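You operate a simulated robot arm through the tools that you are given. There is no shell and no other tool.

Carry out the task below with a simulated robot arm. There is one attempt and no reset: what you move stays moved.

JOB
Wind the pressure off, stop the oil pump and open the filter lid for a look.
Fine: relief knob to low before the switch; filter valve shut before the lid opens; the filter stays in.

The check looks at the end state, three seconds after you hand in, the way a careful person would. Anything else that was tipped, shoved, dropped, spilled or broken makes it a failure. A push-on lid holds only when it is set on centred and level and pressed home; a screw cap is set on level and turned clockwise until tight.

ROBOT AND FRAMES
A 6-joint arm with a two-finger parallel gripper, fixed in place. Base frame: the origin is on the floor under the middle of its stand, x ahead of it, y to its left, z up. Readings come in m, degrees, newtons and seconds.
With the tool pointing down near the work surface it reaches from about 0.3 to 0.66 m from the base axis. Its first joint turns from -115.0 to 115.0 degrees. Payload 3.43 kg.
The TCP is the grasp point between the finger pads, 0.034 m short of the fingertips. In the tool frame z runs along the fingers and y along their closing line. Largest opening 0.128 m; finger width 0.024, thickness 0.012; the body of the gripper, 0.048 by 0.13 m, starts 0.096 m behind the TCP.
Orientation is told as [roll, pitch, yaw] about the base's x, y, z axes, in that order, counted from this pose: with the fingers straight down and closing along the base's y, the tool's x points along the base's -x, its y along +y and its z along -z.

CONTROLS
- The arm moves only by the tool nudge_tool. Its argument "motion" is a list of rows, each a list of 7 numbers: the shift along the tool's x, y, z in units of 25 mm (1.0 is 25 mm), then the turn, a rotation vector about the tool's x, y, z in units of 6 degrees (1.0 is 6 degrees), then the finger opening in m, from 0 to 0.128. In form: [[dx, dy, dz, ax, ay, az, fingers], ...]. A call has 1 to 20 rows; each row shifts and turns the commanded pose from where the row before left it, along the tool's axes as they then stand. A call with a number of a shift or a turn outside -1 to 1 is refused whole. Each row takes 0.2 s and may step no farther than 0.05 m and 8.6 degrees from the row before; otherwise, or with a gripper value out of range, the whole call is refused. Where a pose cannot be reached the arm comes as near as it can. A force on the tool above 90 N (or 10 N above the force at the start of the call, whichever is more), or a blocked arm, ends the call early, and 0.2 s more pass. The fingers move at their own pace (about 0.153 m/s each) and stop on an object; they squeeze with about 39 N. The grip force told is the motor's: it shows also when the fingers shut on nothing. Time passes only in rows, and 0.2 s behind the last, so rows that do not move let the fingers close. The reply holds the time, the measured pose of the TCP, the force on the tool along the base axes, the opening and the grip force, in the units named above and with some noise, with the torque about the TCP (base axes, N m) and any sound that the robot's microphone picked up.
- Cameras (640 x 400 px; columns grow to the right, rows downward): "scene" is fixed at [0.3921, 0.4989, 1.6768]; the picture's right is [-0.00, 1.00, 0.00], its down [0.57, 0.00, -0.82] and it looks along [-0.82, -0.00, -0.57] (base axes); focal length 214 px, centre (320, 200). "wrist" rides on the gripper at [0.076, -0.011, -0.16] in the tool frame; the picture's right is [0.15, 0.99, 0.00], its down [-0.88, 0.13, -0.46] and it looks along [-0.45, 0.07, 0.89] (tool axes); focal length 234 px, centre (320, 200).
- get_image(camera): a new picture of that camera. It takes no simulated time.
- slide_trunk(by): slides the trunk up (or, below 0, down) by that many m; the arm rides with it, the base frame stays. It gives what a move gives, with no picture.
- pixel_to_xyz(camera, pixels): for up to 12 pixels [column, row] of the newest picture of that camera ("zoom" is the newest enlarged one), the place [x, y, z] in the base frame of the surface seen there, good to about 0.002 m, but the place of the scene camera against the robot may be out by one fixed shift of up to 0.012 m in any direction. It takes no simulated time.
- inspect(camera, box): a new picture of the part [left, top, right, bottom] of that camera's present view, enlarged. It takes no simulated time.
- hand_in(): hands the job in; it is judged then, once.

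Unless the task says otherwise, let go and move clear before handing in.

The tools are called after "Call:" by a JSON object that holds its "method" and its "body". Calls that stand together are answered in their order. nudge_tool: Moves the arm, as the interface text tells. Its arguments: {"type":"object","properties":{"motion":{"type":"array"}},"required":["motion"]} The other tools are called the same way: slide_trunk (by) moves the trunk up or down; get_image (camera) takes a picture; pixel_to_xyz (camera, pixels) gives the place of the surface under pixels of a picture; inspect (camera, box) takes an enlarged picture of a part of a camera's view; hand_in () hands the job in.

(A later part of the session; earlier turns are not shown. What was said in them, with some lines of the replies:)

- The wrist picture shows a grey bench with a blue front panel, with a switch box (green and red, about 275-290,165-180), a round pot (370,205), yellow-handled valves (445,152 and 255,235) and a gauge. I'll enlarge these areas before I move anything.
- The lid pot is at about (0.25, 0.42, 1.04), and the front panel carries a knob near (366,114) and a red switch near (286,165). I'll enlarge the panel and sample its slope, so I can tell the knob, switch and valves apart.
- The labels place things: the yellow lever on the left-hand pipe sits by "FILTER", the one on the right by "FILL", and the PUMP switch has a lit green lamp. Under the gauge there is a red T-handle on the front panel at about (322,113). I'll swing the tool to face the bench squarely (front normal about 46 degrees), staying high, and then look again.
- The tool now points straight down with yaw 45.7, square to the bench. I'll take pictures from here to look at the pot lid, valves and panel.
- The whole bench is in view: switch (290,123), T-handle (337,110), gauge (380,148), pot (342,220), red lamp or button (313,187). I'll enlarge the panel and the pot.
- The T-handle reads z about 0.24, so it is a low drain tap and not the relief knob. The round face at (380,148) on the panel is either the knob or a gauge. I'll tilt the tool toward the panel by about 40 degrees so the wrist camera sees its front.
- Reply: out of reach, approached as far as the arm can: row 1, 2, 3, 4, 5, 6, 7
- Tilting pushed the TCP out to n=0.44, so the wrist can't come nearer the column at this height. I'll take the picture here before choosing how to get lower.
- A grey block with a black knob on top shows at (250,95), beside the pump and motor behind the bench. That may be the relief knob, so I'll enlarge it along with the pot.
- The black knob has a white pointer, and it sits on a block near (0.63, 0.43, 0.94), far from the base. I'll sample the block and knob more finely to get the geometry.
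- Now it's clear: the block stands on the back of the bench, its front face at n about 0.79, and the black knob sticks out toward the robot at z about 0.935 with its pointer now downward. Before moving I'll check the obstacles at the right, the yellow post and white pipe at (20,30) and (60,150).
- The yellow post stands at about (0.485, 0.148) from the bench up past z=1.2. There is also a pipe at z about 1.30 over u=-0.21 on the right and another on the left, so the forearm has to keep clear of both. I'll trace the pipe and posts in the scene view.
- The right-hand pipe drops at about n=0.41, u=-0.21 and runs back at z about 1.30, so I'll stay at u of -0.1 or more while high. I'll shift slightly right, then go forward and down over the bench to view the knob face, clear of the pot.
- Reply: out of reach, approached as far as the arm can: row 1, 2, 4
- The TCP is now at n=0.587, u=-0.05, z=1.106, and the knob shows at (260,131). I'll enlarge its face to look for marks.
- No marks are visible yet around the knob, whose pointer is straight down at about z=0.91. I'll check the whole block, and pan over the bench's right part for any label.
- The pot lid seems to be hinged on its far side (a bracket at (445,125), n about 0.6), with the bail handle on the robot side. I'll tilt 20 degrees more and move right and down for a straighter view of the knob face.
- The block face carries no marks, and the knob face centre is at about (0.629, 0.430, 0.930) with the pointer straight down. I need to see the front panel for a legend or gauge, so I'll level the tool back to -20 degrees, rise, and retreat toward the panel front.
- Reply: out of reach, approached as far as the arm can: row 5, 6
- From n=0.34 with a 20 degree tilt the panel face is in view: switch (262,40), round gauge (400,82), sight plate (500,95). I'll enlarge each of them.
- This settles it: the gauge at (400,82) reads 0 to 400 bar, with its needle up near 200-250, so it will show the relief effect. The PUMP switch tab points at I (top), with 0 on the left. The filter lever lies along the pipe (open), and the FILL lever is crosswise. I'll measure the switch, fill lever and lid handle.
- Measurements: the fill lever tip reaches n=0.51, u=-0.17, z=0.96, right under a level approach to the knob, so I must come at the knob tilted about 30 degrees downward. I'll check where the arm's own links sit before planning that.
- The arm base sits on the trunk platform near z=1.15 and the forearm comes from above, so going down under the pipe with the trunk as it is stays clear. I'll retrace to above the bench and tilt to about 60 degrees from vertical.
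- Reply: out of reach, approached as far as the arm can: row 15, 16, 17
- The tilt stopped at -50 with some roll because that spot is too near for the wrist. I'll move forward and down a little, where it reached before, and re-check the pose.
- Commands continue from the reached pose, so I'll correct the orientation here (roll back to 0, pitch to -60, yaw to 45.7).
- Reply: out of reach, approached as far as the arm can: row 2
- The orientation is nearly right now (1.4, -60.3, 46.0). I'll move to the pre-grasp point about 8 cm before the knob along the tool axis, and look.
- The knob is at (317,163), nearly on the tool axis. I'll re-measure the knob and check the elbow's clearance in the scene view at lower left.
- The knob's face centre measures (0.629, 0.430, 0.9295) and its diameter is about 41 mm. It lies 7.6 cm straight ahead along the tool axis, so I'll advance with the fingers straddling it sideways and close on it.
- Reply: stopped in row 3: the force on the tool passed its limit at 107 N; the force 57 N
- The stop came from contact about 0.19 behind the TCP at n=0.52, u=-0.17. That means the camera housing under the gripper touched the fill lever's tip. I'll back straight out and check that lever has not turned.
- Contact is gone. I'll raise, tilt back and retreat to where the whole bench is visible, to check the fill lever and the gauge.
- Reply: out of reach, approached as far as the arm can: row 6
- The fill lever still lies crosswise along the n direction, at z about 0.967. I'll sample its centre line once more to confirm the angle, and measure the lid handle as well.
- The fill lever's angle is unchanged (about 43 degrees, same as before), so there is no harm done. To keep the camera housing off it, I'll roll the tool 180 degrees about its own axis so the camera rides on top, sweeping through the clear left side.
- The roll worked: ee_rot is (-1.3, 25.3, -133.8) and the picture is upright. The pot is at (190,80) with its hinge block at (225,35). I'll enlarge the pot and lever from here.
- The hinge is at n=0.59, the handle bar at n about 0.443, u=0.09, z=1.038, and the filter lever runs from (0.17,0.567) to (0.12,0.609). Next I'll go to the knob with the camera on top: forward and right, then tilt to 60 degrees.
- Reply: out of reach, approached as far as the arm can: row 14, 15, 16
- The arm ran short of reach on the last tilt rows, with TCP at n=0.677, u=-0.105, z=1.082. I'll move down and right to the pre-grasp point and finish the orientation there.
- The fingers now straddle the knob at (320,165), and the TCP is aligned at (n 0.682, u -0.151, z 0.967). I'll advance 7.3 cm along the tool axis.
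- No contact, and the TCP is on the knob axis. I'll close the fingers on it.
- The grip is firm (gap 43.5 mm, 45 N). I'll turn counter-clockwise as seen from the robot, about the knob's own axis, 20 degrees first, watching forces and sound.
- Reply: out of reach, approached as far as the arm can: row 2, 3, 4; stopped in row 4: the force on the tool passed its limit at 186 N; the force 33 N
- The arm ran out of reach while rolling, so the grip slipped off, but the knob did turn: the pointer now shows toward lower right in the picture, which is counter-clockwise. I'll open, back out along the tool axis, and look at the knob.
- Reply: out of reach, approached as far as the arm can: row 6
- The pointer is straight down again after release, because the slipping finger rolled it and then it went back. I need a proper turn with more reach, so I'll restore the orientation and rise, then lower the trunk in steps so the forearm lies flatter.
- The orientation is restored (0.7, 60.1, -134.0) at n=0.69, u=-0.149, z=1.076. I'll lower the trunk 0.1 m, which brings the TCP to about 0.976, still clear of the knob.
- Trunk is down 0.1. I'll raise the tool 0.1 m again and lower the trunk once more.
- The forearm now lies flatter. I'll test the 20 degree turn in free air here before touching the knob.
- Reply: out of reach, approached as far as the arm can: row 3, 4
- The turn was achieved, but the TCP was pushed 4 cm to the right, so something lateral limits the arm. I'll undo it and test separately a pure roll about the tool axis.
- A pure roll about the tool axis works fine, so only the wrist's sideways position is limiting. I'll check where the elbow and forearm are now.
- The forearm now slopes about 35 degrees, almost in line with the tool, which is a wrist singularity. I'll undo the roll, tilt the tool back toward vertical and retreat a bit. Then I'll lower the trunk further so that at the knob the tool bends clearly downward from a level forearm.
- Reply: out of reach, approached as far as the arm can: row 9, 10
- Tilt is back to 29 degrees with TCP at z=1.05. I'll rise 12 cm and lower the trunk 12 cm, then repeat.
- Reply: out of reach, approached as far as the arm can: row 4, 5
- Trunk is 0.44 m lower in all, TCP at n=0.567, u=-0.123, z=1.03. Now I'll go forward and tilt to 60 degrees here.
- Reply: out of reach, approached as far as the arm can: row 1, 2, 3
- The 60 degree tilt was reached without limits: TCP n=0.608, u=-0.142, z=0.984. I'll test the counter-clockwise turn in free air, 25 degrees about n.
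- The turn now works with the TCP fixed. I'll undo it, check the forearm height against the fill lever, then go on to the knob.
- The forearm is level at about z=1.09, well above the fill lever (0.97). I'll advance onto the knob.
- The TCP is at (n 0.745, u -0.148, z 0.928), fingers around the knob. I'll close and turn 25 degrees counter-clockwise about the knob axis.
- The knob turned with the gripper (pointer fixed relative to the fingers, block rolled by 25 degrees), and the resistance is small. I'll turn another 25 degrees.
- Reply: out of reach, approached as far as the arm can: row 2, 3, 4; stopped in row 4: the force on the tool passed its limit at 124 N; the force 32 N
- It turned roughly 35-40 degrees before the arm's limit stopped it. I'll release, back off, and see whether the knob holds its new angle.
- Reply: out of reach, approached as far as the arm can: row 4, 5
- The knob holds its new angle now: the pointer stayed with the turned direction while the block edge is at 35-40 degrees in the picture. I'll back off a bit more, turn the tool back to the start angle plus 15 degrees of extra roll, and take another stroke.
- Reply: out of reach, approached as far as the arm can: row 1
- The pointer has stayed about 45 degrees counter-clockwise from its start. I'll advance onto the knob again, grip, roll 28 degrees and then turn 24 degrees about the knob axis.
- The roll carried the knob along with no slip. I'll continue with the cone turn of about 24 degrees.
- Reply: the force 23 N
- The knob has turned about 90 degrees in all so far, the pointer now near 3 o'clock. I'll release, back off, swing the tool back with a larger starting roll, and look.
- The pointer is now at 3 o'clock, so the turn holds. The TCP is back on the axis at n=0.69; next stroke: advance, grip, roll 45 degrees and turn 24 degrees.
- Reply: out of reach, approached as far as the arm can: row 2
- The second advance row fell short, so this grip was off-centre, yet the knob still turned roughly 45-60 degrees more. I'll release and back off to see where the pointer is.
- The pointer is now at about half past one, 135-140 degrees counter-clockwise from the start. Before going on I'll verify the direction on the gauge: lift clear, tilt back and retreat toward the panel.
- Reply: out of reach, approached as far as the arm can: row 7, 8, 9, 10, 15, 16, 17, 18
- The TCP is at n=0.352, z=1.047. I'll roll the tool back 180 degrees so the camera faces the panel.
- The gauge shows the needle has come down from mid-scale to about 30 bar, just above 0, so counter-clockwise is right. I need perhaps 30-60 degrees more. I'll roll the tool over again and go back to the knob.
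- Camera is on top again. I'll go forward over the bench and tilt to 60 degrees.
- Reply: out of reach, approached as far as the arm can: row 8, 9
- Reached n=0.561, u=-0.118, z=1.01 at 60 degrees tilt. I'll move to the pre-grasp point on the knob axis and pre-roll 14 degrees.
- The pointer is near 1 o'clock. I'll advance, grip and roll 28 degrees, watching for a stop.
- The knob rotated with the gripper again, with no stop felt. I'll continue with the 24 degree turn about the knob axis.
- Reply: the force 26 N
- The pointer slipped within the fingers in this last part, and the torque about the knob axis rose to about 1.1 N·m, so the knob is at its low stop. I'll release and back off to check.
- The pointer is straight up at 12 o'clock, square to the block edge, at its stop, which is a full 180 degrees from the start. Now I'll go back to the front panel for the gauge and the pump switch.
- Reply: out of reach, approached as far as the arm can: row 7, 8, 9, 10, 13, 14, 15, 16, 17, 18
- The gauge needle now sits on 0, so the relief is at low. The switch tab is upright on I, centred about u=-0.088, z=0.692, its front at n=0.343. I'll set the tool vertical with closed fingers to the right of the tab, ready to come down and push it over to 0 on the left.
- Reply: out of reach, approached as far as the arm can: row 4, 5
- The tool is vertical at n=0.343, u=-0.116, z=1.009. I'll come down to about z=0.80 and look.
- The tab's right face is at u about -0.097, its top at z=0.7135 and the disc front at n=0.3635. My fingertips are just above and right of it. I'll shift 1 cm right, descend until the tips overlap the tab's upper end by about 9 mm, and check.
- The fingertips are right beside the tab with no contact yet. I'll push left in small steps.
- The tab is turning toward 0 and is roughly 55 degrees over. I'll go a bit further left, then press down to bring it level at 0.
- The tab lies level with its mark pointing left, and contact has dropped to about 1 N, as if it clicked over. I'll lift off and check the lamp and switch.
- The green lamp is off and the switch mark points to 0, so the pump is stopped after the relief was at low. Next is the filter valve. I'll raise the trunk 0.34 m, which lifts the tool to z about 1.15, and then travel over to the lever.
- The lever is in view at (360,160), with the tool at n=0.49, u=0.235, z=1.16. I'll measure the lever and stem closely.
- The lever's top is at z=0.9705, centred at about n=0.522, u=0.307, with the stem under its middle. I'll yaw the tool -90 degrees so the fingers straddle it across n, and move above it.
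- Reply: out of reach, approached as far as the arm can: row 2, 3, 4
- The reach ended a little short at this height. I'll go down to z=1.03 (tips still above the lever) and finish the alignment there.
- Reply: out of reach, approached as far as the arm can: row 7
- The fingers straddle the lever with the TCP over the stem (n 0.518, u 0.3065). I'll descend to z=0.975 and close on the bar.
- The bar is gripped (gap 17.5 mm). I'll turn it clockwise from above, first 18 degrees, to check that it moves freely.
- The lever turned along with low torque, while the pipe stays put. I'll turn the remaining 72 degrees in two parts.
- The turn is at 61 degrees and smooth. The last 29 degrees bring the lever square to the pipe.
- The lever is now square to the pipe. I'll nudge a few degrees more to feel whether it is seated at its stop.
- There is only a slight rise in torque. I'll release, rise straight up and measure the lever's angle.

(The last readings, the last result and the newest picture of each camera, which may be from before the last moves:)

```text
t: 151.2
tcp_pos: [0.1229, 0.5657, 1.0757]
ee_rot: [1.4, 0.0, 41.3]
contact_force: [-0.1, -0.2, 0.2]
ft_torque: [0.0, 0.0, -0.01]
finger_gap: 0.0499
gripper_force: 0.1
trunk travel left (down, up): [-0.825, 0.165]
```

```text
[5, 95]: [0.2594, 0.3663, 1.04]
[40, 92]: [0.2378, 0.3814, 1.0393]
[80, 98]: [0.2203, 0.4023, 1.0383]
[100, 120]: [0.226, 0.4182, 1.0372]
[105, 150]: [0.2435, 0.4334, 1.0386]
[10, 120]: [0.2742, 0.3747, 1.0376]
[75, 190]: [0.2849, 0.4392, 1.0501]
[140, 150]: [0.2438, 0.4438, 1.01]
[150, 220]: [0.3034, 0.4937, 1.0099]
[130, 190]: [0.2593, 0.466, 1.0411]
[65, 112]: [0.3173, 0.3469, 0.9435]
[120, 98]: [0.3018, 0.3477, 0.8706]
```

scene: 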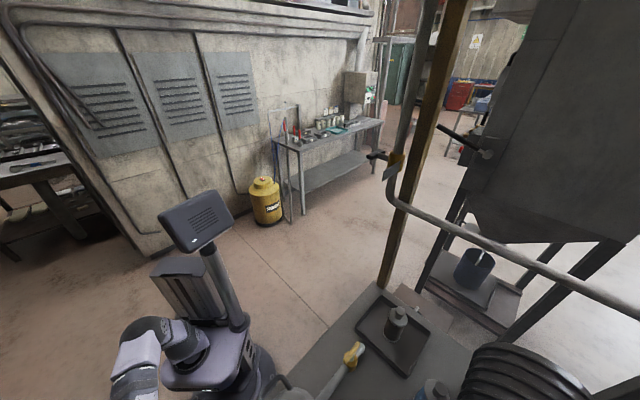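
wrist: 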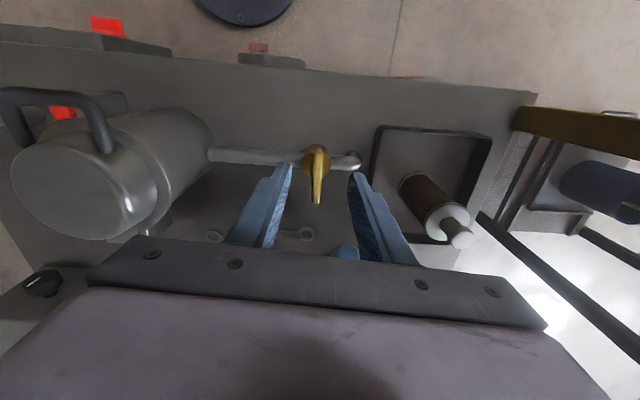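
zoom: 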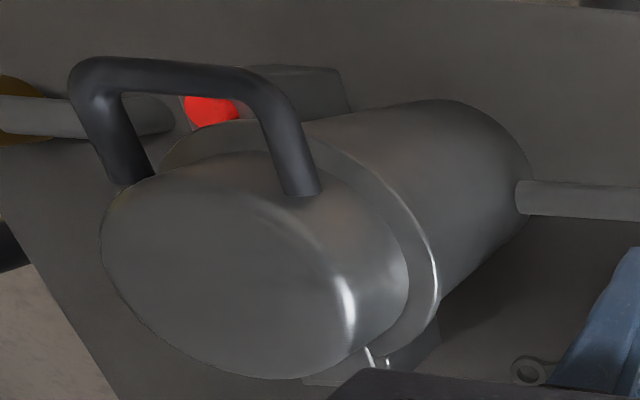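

The lever now measures 46.5 degrees, along n and square to the pipe; the extra nudge only slipped, so it is at its closed stop. Next is the lid: its handle bar runs along u at n=0.441, u 0.065-0.128, top z 1.039. I'll raise the trunk for reach, yaw the fingers to straddle the bar, and move over it.

Call:
{"method": "slide_trunk", "body": {"by": 0.16}}

Call:
{"method": "nudge_tool", "body": {"motion": [[0, 0, 0, 0, 0, -0.99, 0.026], [0, 0, 0, 0, 0, -0.99, 0.026], [0, 0, 0, 0, 0, -0.99, 0.026], [0, 0, 0, 0, 0, -0.99, 0.026], [0, 0, 0, 0, 0, -0.99, 0.026], [0, 0, 0, 0, 0, -0.99, 0.026], [0, 0, 0, 0, 0, -0.99, 0.026], [0, 0, 0, 0, 0, -0.99, 0.026], [0, 0, 0, 0, 0, -0.99, 0.026], [0, 0, 0, 0, 0, -0.99, 0.026], [0, 0, 0, 0, 0, -0.99, 0.026], [0, 0, 0, 0, 0, -0.99, 0.026], [0, 0, 0, 0, 0, -0.99, 0.026], [0, 0, 0, 0, 0, -0.99, 0.026], [0, 0, 0, 0, 0, -0.99, 0.026], [0, 0, 0, 0, 0, -0.99, 0.026]]}}

Call:
{"method": "nudge_tool", "body": {"motion": [[0.933, 0.222, 0, 0, 0, 0, 0.026], [0.933, 0.222, 0, 0, 0, 0, 0.026], [0.933, 0.222, 0, 0, 0, 0, 0.026], [0.933, 0.222, 0, 0, 0, 0, 0.026], [0.933, 0.222, 0, 0, 0, 0, 0.026], [0.933, 0.222, 0, 0, 0, 0, 0.026], [0.933, 0.222, 0, 0, 0, 0, 0.026], [0.933, 0.222, 0, 0, 0, 0, 0.026], [0.933, 0.222, 0, 0, 0, 0, 0.026]]}}

Call:
{"method": "get_image", "body": {"camera": "wrist"}}

```text
t: 153.1
tcp_pos: [0.1231, 0.5677, 1.2355]
ee_rot: [1.4, 0.0, 41.2]
contact_force: [-0.8, 0.1, -0.3]
ft_torque: [-0.02, 0.02, 0.02]
finger_gap: 0.0498
gripper_force: 0.0
trunk travel left (down, up): [-0.985, 0.005]
```

```text
t: 156.5
tcp_pos: [0.1244, 0.5667, 1.2354]
ee_rot: [0.0, -1.5, 136.4]
contact_force: [0.3, 0.2, -0.2]
ft_torque: [0.01, -0.03, -0.01]
finger_gap: 0.0261
gripper_force: 0.1
trunk travel left (down, up): [-0.985, 0.005]
```

```text
t: 158.5
tcp_pos: [0.241, 0.3846, 1.2302]
ee_rot: [-0.1, -1.4, 136.4]
contact_force: [-0.4, -0.3, -0.2]
ft_torque: [0.02, 0.0, -0.03]
finger_gap: 0.026
gripper_force: 0.2
trunk travel left (down, up): [-0.985, 0.005]
```

```text
taken
```

wrist: 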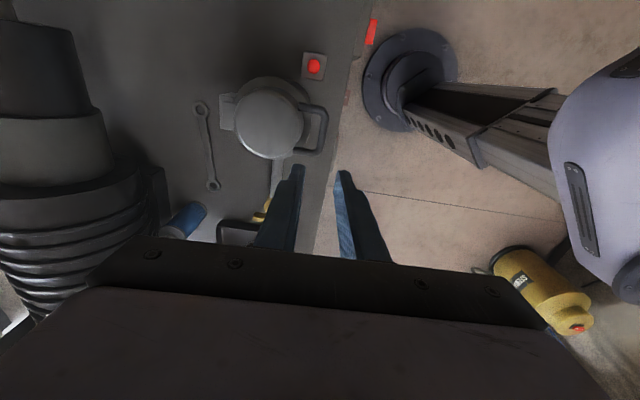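

The TCP is over the handle (n 0.4436, u 0.096, z 1.23), and the handle shows at (315,130). I'll measure the bar and the hinge from here before descending.

Call:
{"method": "inspect", "body": {"camera": "wrist", "box": [205, 60, 345, 170]}}

Call:
{"method": "pixel_to_xyz", "body": {"camera": "wrist", "pixels": [[323, 110], [324, 120], [324, 130], [323, 140], [318, 148], [318, 106], [308, 150], [310, 107], [228, 112], [236, 100], [240, 128], [302, 125]]}}

```text
3.64 times, centred on (275, 115) of wrist
```

zoom: 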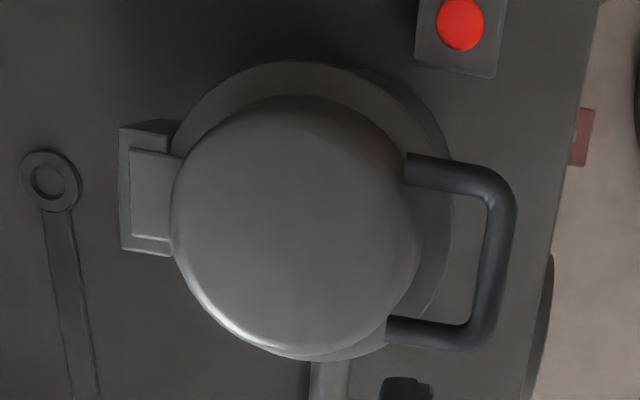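

```text
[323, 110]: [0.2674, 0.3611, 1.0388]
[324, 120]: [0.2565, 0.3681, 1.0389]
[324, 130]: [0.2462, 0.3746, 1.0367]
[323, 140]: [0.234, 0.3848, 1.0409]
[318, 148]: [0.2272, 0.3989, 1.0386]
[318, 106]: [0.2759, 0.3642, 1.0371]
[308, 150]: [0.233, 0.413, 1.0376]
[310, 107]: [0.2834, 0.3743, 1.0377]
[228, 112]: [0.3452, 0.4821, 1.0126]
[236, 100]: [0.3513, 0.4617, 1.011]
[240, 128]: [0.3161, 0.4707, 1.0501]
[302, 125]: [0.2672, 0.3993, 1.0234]
```

The bar's centreline is at n=0.441, u about 0.09, top z=1.039, and the hinge block is at n 0.575-0.60. I'll centre on it and come down to z=1.09, tips just above the bar, to check alignment.

Call:
{"method": "nudge_tool", "body": {"motion": [[0.12, 0.05, 0.93, 0, 0, 0, 0.034], [0.12, 0.05, 0.93, 0, 0, 0, 0.034], [0, 0, 0.93, 0, 0, 0, 0.034], [0, 0, 0.93, 0, 0, 0, 0.034], [0, 0, 0.93, 0, 0, 0, 0.034], [0, 0, 0.93, 0, 0, 0, 0.034]]}}

Call:
{"method": "get_image", "body": {"camera": "wrist"}}

Call:
{"method": "inspect", "body": {"camera": "wrist", "box": [240, 100, 400, 220]}}

```text
t: 159.9
tcp_pos: [0.2422, 0.3827, 1.0912]
ee_rot: [-0.1, -1.4, 136.3]
contact_force: [-0.1, 0.1, 0.2]
ft_torque: [-0.02, -0.06, -0.04]
finger_gap: 0.034
gripper_force: 0.1
trunk travel left (down, up): [-0.985, 0.005]
```

```text
taken
```

wrist: 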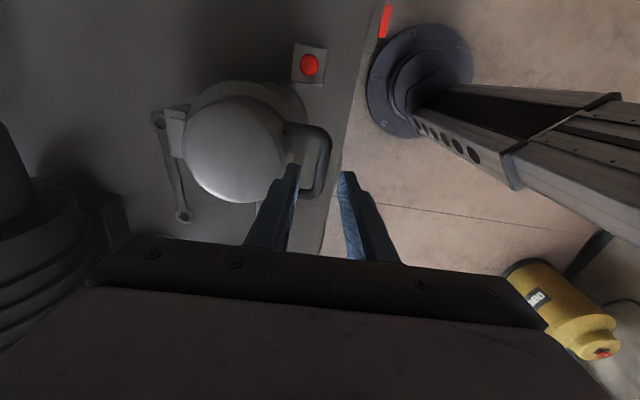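

```text
3.33 times, centred on (320, 160) of wrist
```

zoom: 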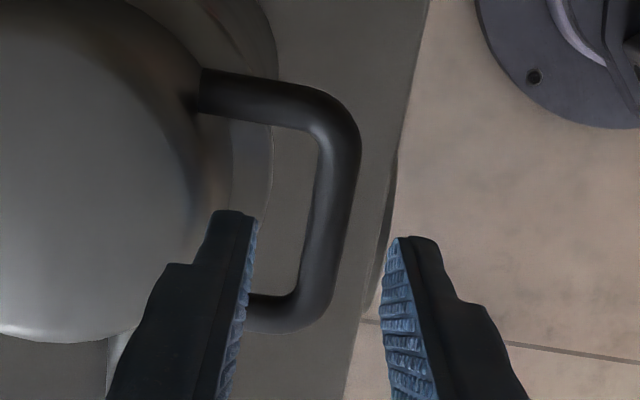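

The bar sits between the two fingertips. I'll narrow the opening to 26 mm, go down 38 mm so the pads flank the bar, and close.

Call:
{"method": "nudge_tool", "body": {"motion": [[0, 0.06, 0, 0, 0, 0, 0.026], [0, 0, 0.5, 0, 0, 0, 0.026], [0, 0, 0.5, 0, 0, 0, 0.026], [0, 0, 0.5, 0, 0, 0, 0.026]]}}

Call:
{"method": "inspect", "body": {"camera": "wrist", "box": [240, 100, 400, 220]}}

```text
t: 160.9
tcp_pos: [0.2406, 0.383, 1.0528]
ee_rot: [-0.2, -1.4, 136.3]
contact_force: [-0.1, 0.2, 0.1]
ft_torque: [-0.04, 0.0, 0.01]
finger_gap: 0.026
gripper_force: 0.1
trunk travel left (down, up): [-0.985, 0.005]
```

```text
3.33 times, centred on (320, 160) of wrist
```

zoom: 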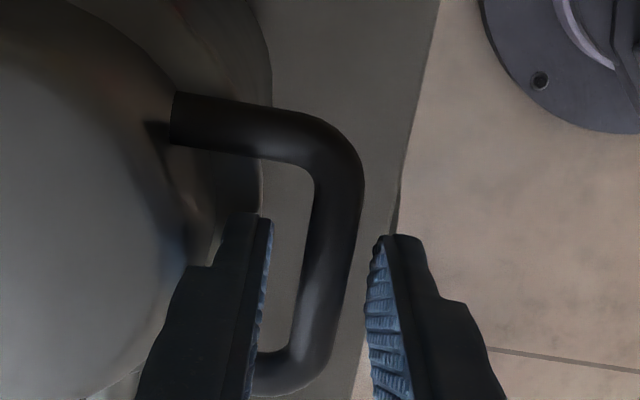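

No contact, and the bar is between the pads. I'll close on it.

Call:
{"method": "nudge_tool", "body": {"motion": [[0, 0, 0, 0, 0, 0, 0.0], [0, 0, 0, 0, 0, 0, 0.0]]}}

```text
t: 161.5
tcp_pos: [0.2398, 0.3826, 1.0535]
ee_rot: [-0.2, -1.3, 136.3]
contact_force: [0.8, 1.0, -0.7]
ft_torque: [0.18, 0.19, 0.14]
finger_gap: 0.0113
gripper_force: 44.9
trunk travel left (down, up): [-0.985, 0.005]
```

The bar is held (gap 11 mm). I'll lift along the arc about the hinge (n 0.59, z 1.008, radius 0.15), starting with the first 16 degrees and watching the force.

Call:
{"method": "nudge_tool", "body": {"motion": [[0, -0.196, -0.82, 0, 0, 0, 0.0], [0, -0.308, -0.784, 0, 0, 0, 0.0]]}}

Call:
{"method": "get_image", "body": {"camera": "wrist"}}

```text
t: 162.1
tcp_pos: [0.2493, 0.3921, 1.0932]
ee_rot: [-0.2, -1.4, 136.2]
contact_force: [-6.6, 8.0, -5.4]
ft_torque: [0.48, 0.77, 0.14]
finger_gap: 0.0116
gripper_force: 45.3
trunk travel left (down, up): [-0.985, 0.005]
```

```text
taken
```

wrist: 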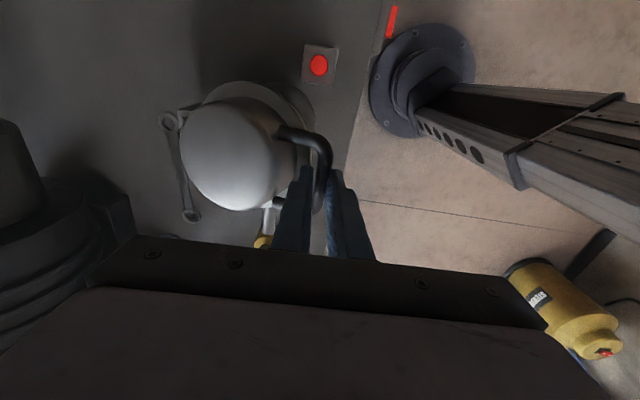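

The lid is lifting with only light force. I'll follow the arc on to about 56 degrees.

Call:
{"method": "nudge_tool", "body": {"motion": [[0, -0.416, -0.732, 0, 0, 0, 0.0], [0, -0.512, -0.672, 0, 0, 0, 0.0], [0, -0.6, -0.588, 0, 0, 0, 0.0], [0, -0.68, -0.504, 0, 0, 0, 0.0], [0, -0.74, -0.4, 0, 0, 0, 0.0]]}}

Call:
{"method": "get_image", "body": {"camera": "wrist"}}

```text
t: 163.3
tcp_pos: [0.3001, 0.4423, 1.1689]
ee_rot: [-0.2, -1.3, 136.3]
contact_force: [-6.6, 2.8, 2.0]
ft_torque: [-0.35, 0.06, -0.49]
finger_gap: 0.0117
gripper_force: 44.7
trunk travel left (down, up): [-0.985, 0.005]
```

```text
taken
```

wrist: 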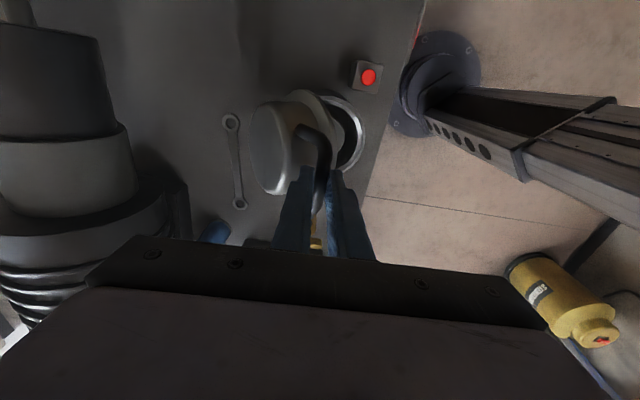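

The lid is past half open and the inside of the pot shows at (350,130). I'll continue the arc to about 80 degrees.

Call:
{"method": "nudge_tool", "body": {"motion": [[0, -0.788, -0.296, 0, 0, 0, 0.0], [0, -0.824, -0.18, 0, 0, 0, 0.0], [0, -0.84, -0.068, 0, 0, 0, 0.0]]}}

Call:
{"method": "get_image", "body": {"camera": "wrist"}}

```text
t: 164.1
tcp_pos: [0.3451, 0.4879, 1.1814]
ee_rot: [-0.1, -1.3, 136.1]
contact_force: [0.4, 0.0, 1.4]
ft_torque: [-0.37, -0.27, -1.04]
finger_gap: 0.0118
gripper_force: 45.1
trunk travel left (down, up): [-0.985, 0.005]
```

```text
taken
```

wrist: 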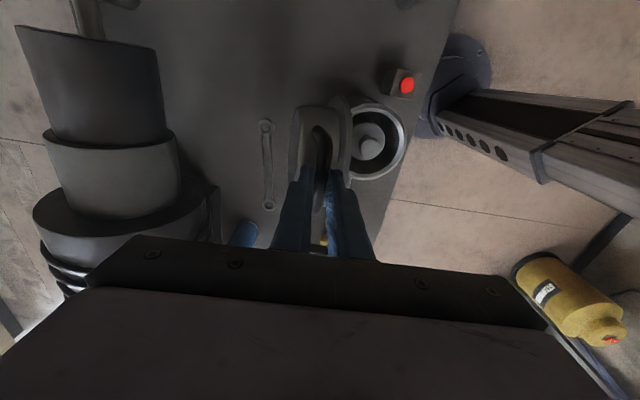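

The lid is close to vertical and the filter element sits undisturbed in the pot at (370,140). I'll go past vertical to about 104 degrees.

Call:
{"method": "nudge_tool", "body": {"motion": [[0, -0.84, 0.052, 0, 0, 0, 0.0], [0, -0.824, 0.168, 0, 0, 0, 0.0]]}}

Call:
{"method": "get_image", "body": {"camera": "wrist"}}

```text
t: 164.7
tcp_pos: [0.3649, 0.5079, 1.1785]
ee_rot: [-0.5, -1.4, 136.1]
contact_force: [6.0, -1.0, 11.3]
ft_torque: [-0.53, -0.77, -1.09]
finger_gap: 0.0114
gripper_force: 45.2
out of reach, approached as far as the arm can: row 2
trunk travel left (down, up): [-0.985, 0.005]
```

```text
taken
```

wrist: 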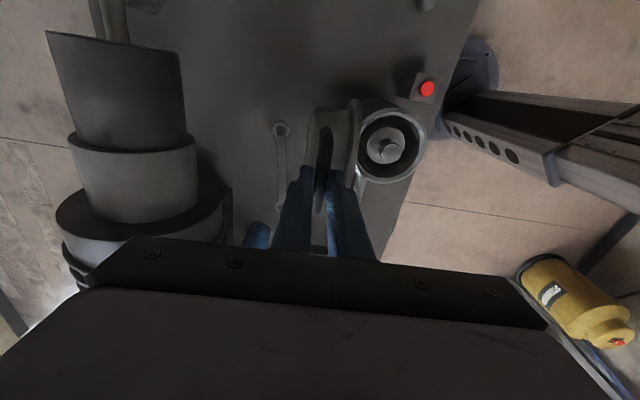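

The lid stands at about 91 degrees and the arm is at its outer reach. I'll tilt the tool forward as I push, which brings the wrist back and carries the lid further past vertical.

Call:
{"method": "nudge_tool", "body": {"motion": [[0, -0.38, 0.21, 1, 0, 0, 0.0], [0, -0.356, 0.247, 1, 0, 0, 0.0], [0, -0.328, 0.283, 1, 0, 0, 0.0], [0, -0.297, 0.315, 1, 0, 0, 0.0]]}}

Call:
{"method": "get_image", "body": {"camera": "wrist"}}

```text
t: 165.7
tcp_pos: [0.3811, 0.5254, 1.1609]
ee_rot: [-23.9, -1.5, 136.2]
contact_force: [-20.8, -35.4, 31.7]
ft_torque: [0.41, -0.06, -1.2]
finger_gap: 0.012
gripper_force: 44.7
trunk travel left (down, up): [-0.985, 0.005]
```

```text
taken
```

wrist: 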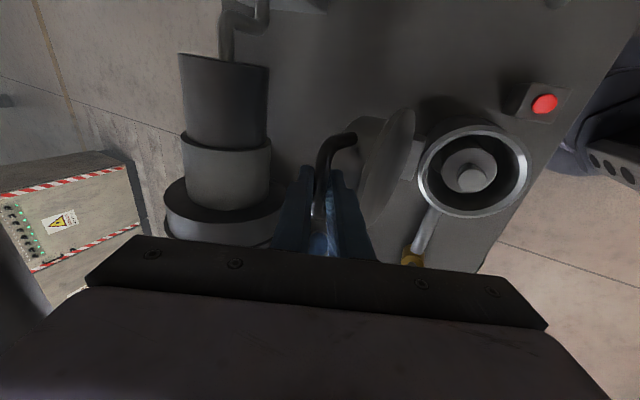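

The counter-force of about 40 N says the lid has met its hinge stop, at about 104 degrees, clearly past vertical. I'll relax the push slightly, open the fingers, and withdraw along the tool axis.

Call:
{"method": "nudge_tool", "body": {"motion": [[0, 0.15, -0.065, 0, 0, 0, 0.0], [0, 0, 0, 0, 0, 0, 0.045], [0, 0, 0, 0, 0, 0, 0.045], [0, 0, -0.5, 0, 0, 0, 0.045], [0, 0, -0.8, 0, 0, 0, 0.045], [0, 0, -0.8, 0, 0, 0, 0.045]]}}

Call:
{"method": "get_image", "body": {"camera": "wrist"}}

```text
t: 167.1
tcp_pos: [0.3728, 0.5158, 1.2013]
ee_rot: [-23.7, -1.2, 136.2]
contact_force: [-0.1, 0.3, -0.9]
ft_torque: [0.0, -0.04, 0.02]
finger_gap: 0.045
gripper_force: 0.1
trunk travel left (down, up): [-0.985, 0.005]
```

```text
taken
```

wrist: 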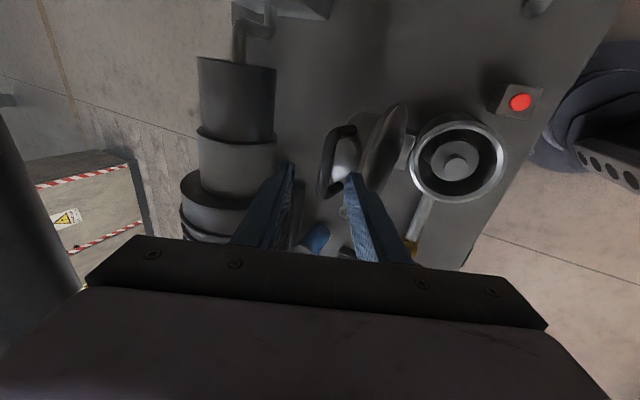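

The lid stays open on its own, leaning back, and the fingers are clear with zero force. I'll withdraw upward, level the tool and move back from the bench for the final checks.

Call:
{"method": "nudge_tool", "body": {"motion": [[0, 0, -0.9, 0, 0, 0, 0.045], [0, 0, -0.9, 0, 0, 0, 0.045], [0, 0, -0.9, 0, 0, 0, 0.045], [0, 0.4, -0.9, 0, 0, 0, 0.045], [0, 0.9, -0.4, 0, 0, 0, 0.045], [0, 0.9, -0.4, 0, 0, 0, 0.045], [0, 0.9, -0.4, 0, 0, 0, 0.045], [0, 0.9, -0.4, 0, 0, 0, 0.045], [0, 0.9, -0.4, 0, 0, 0, 0.045], [0, 0.9, -0.4, 0, 0, 0, 0.045], [0, 0.9, -0.4, 0, 0, 0, 0.045], [0, 0, 0, -0.97, 0, 0, 0.045], [0, 0, 0, -0.97, 0, 0, 0.045], [0, 0, 0, -0.97, 0, 0, 0.045], [0, 0, 0, -0.97, 0, 0, 0.045]]}}

Call:
{"method": "get_image", "body": {"camera": "wrist"}}

```text
t: 170.3
tcp_pos: [0.2232, 0.3583, 1.2804]
ee_rot: [-0.7, -1.4, 136.2]
contact_force: [0.5, 0.2, 0.3]
ft_torque: [0.0, 0.03, -0.01]
finger_gap: 0.045
gripper_force: 0.0
trunk travel left (down, up): [-0.985, 0.005]
```

```text
taken
```

wrist: 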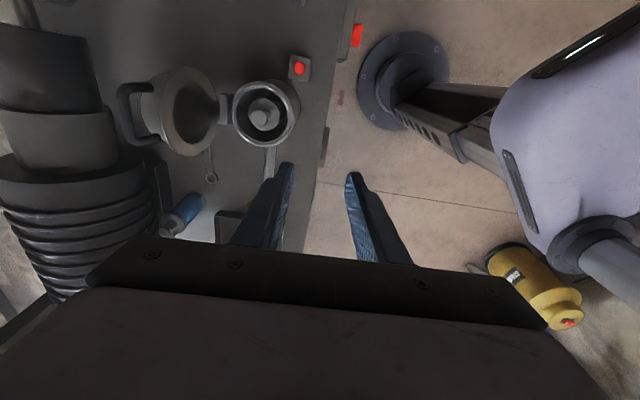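

The lid is wide open, with the filter element seated in the pot at (265,112). For a last check of everything I'll enlarge this view, then yaw back to face the bench.

Call:
{"method": "inspect", "body": {"camera": "wrist", "box": [100, 40, 330, 220]}}

Call:
{"method": "nudge_tool", "body": {"motion": [[0, 0.5, 0, 0, 0, 1, 0.045], [0, 0.5, 0, 0, 0, 1, 0.045], [0, 0, 0, 0, 0, 1, 0.045], [0, 0, 0, 0, 0, 1, 0.045], [0, 0, 0, 0, 0, 1, 0.045], [0, 0, 0, 0, 0, 1, 0.045], [0, 0, 0, 0, 0, 1, 0.045], [0, 0, 0, 0, 0, 1, 0.045], [0, 0, 0, 0, 0, 1, 0.045], [0, 0, 0, 0, 0, 1, 0.045], [0, 0, 0, 0, 0, 1, 0.045], [0, 0, 0, 0, 0, 1, 0.045], [0, 0, 0, 0, 0, 1, 0.045], [0, 0, 0, 0, 0, 1, 0.045], [0, 0, 0, 0, 0, 1, 0.045]]}}

Call:
{"method": "get_image", "body": {"camera": "wrist"}}

```text
2.22 times, centred on (215, 130) of wrist
```

zoom: 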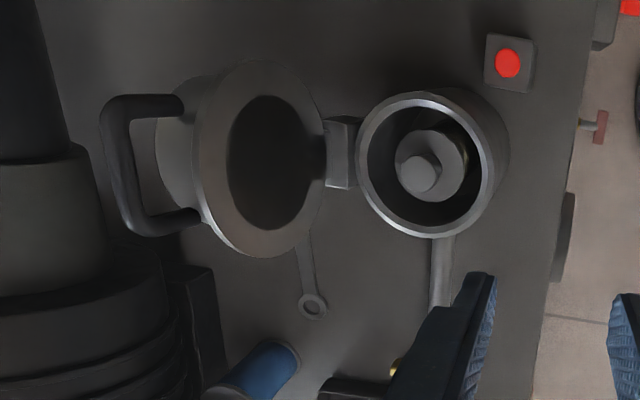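

```text
t: 173.5
tcp_pos: [0.2043, 0.3412, 1.2802]
ee_rot: [1.4, -1.0, 46.1]
contact_force: [1.0, 0.0, -0.1]
ft_torque: [0.02, 0.03, 0.01]
finger_gap: 0.0452
gripper_force: 0.0
trunk travel left (down, up): [-0.985, 0.005]
```

```text
taken
```

wrist: 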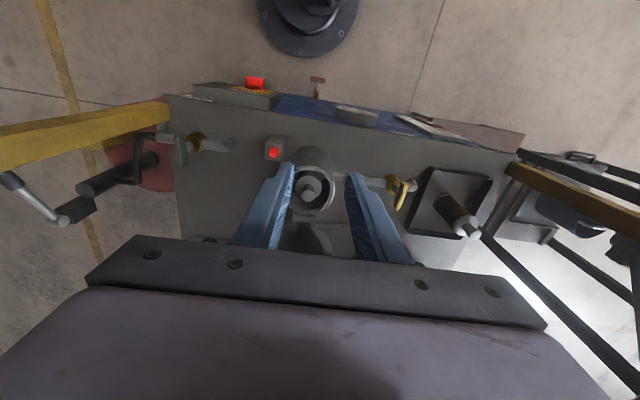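

The overview shows the switch box at (240,95) and the filter lever crosswise at (400,190). I'll enlarge these, along with the fill lever, for a last confirmation.

Call:
{"method": "inspect", "body": {"camera": "wrist", "box": [150, 60, 310, 170]}}

Call:
{"method": "inspect", "body": {"camera": "wrist", "box": [320, 90, 480, 250]}}

Call:
{"method": "pixel_to_xyz", "body": {"camera": "wrist", "pixels": [[397, 182], [398, 190], [399, 198], [401, 206], [182, 145], [182, 155], [181, 163]]}}

```text
3.64 times, centred on (230, 115) of wrist
```

zoom: 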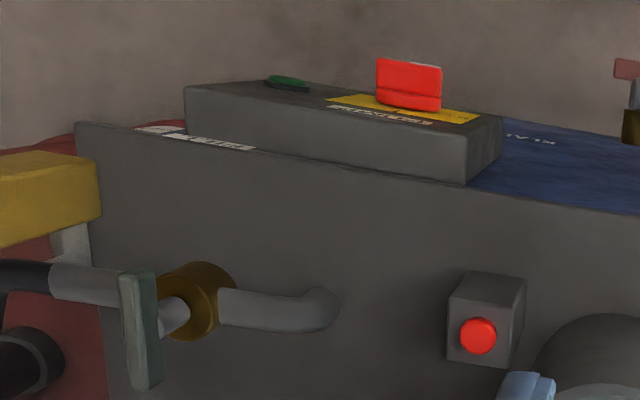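

```text
2.50 times, centred on (400, 170) of wrist
```

zoom: 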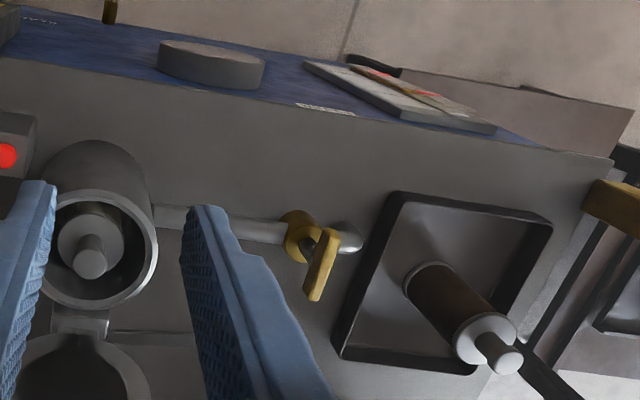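

```text
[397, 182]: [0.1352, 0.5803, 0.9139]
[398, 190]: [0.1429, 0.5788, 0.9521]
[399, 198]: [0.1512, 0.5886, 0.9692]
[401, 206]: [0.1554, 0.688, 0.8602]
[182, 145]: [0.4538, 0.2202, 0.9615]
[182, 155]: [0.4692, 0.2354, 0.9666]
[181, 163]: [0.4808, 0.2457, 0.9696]
```

Everything checks out: gauge was at 0 with the relief knob at its stop, and the switch is level at 0 with its lamp dark. The filter lever is square to its pipe, the fill lever is unchanged, and the lid is open with the filter element still in the pot. The gripper is empty and clear at z=1.28, so I'm handing in.

Call:
{"method": "hand_in", "body": {}}

```text
The job is handed in.
```

The pressure is wound off, the oil pump is stopped, and the filter lid is open with the filter still in its pot. I handed the job in, but no result has come back yet.

1. **Relief knob:** I turned it counter-clockwise half a turn to its low stop. The gauge read 0 before I touched the switch.
2. **Pump switch:** it is at 0 and the green lamp is off.
3. **Filter valve:** the lever is square to the pipe, at its closed stop. I shut it before opening the lid.
4. **Filter lid:** it is swung back past upright against its hinge stop and stays open on its own.

On my first approach to the relief knob, the camera housing under the gripper pressed on the fill valve's lever, and the arm stopped at its force limit of about 107 N. I measured the lever before and after, and it had not turned. I then rolled the gripper over to keep the camera clear. Once, while I was turning the relief knob, the arm ran out of reach and my grip slipped off. The knob ended up back where it started.

The red light beside the filter pot was lit before I started and stayed lit throughout. I left it alone.
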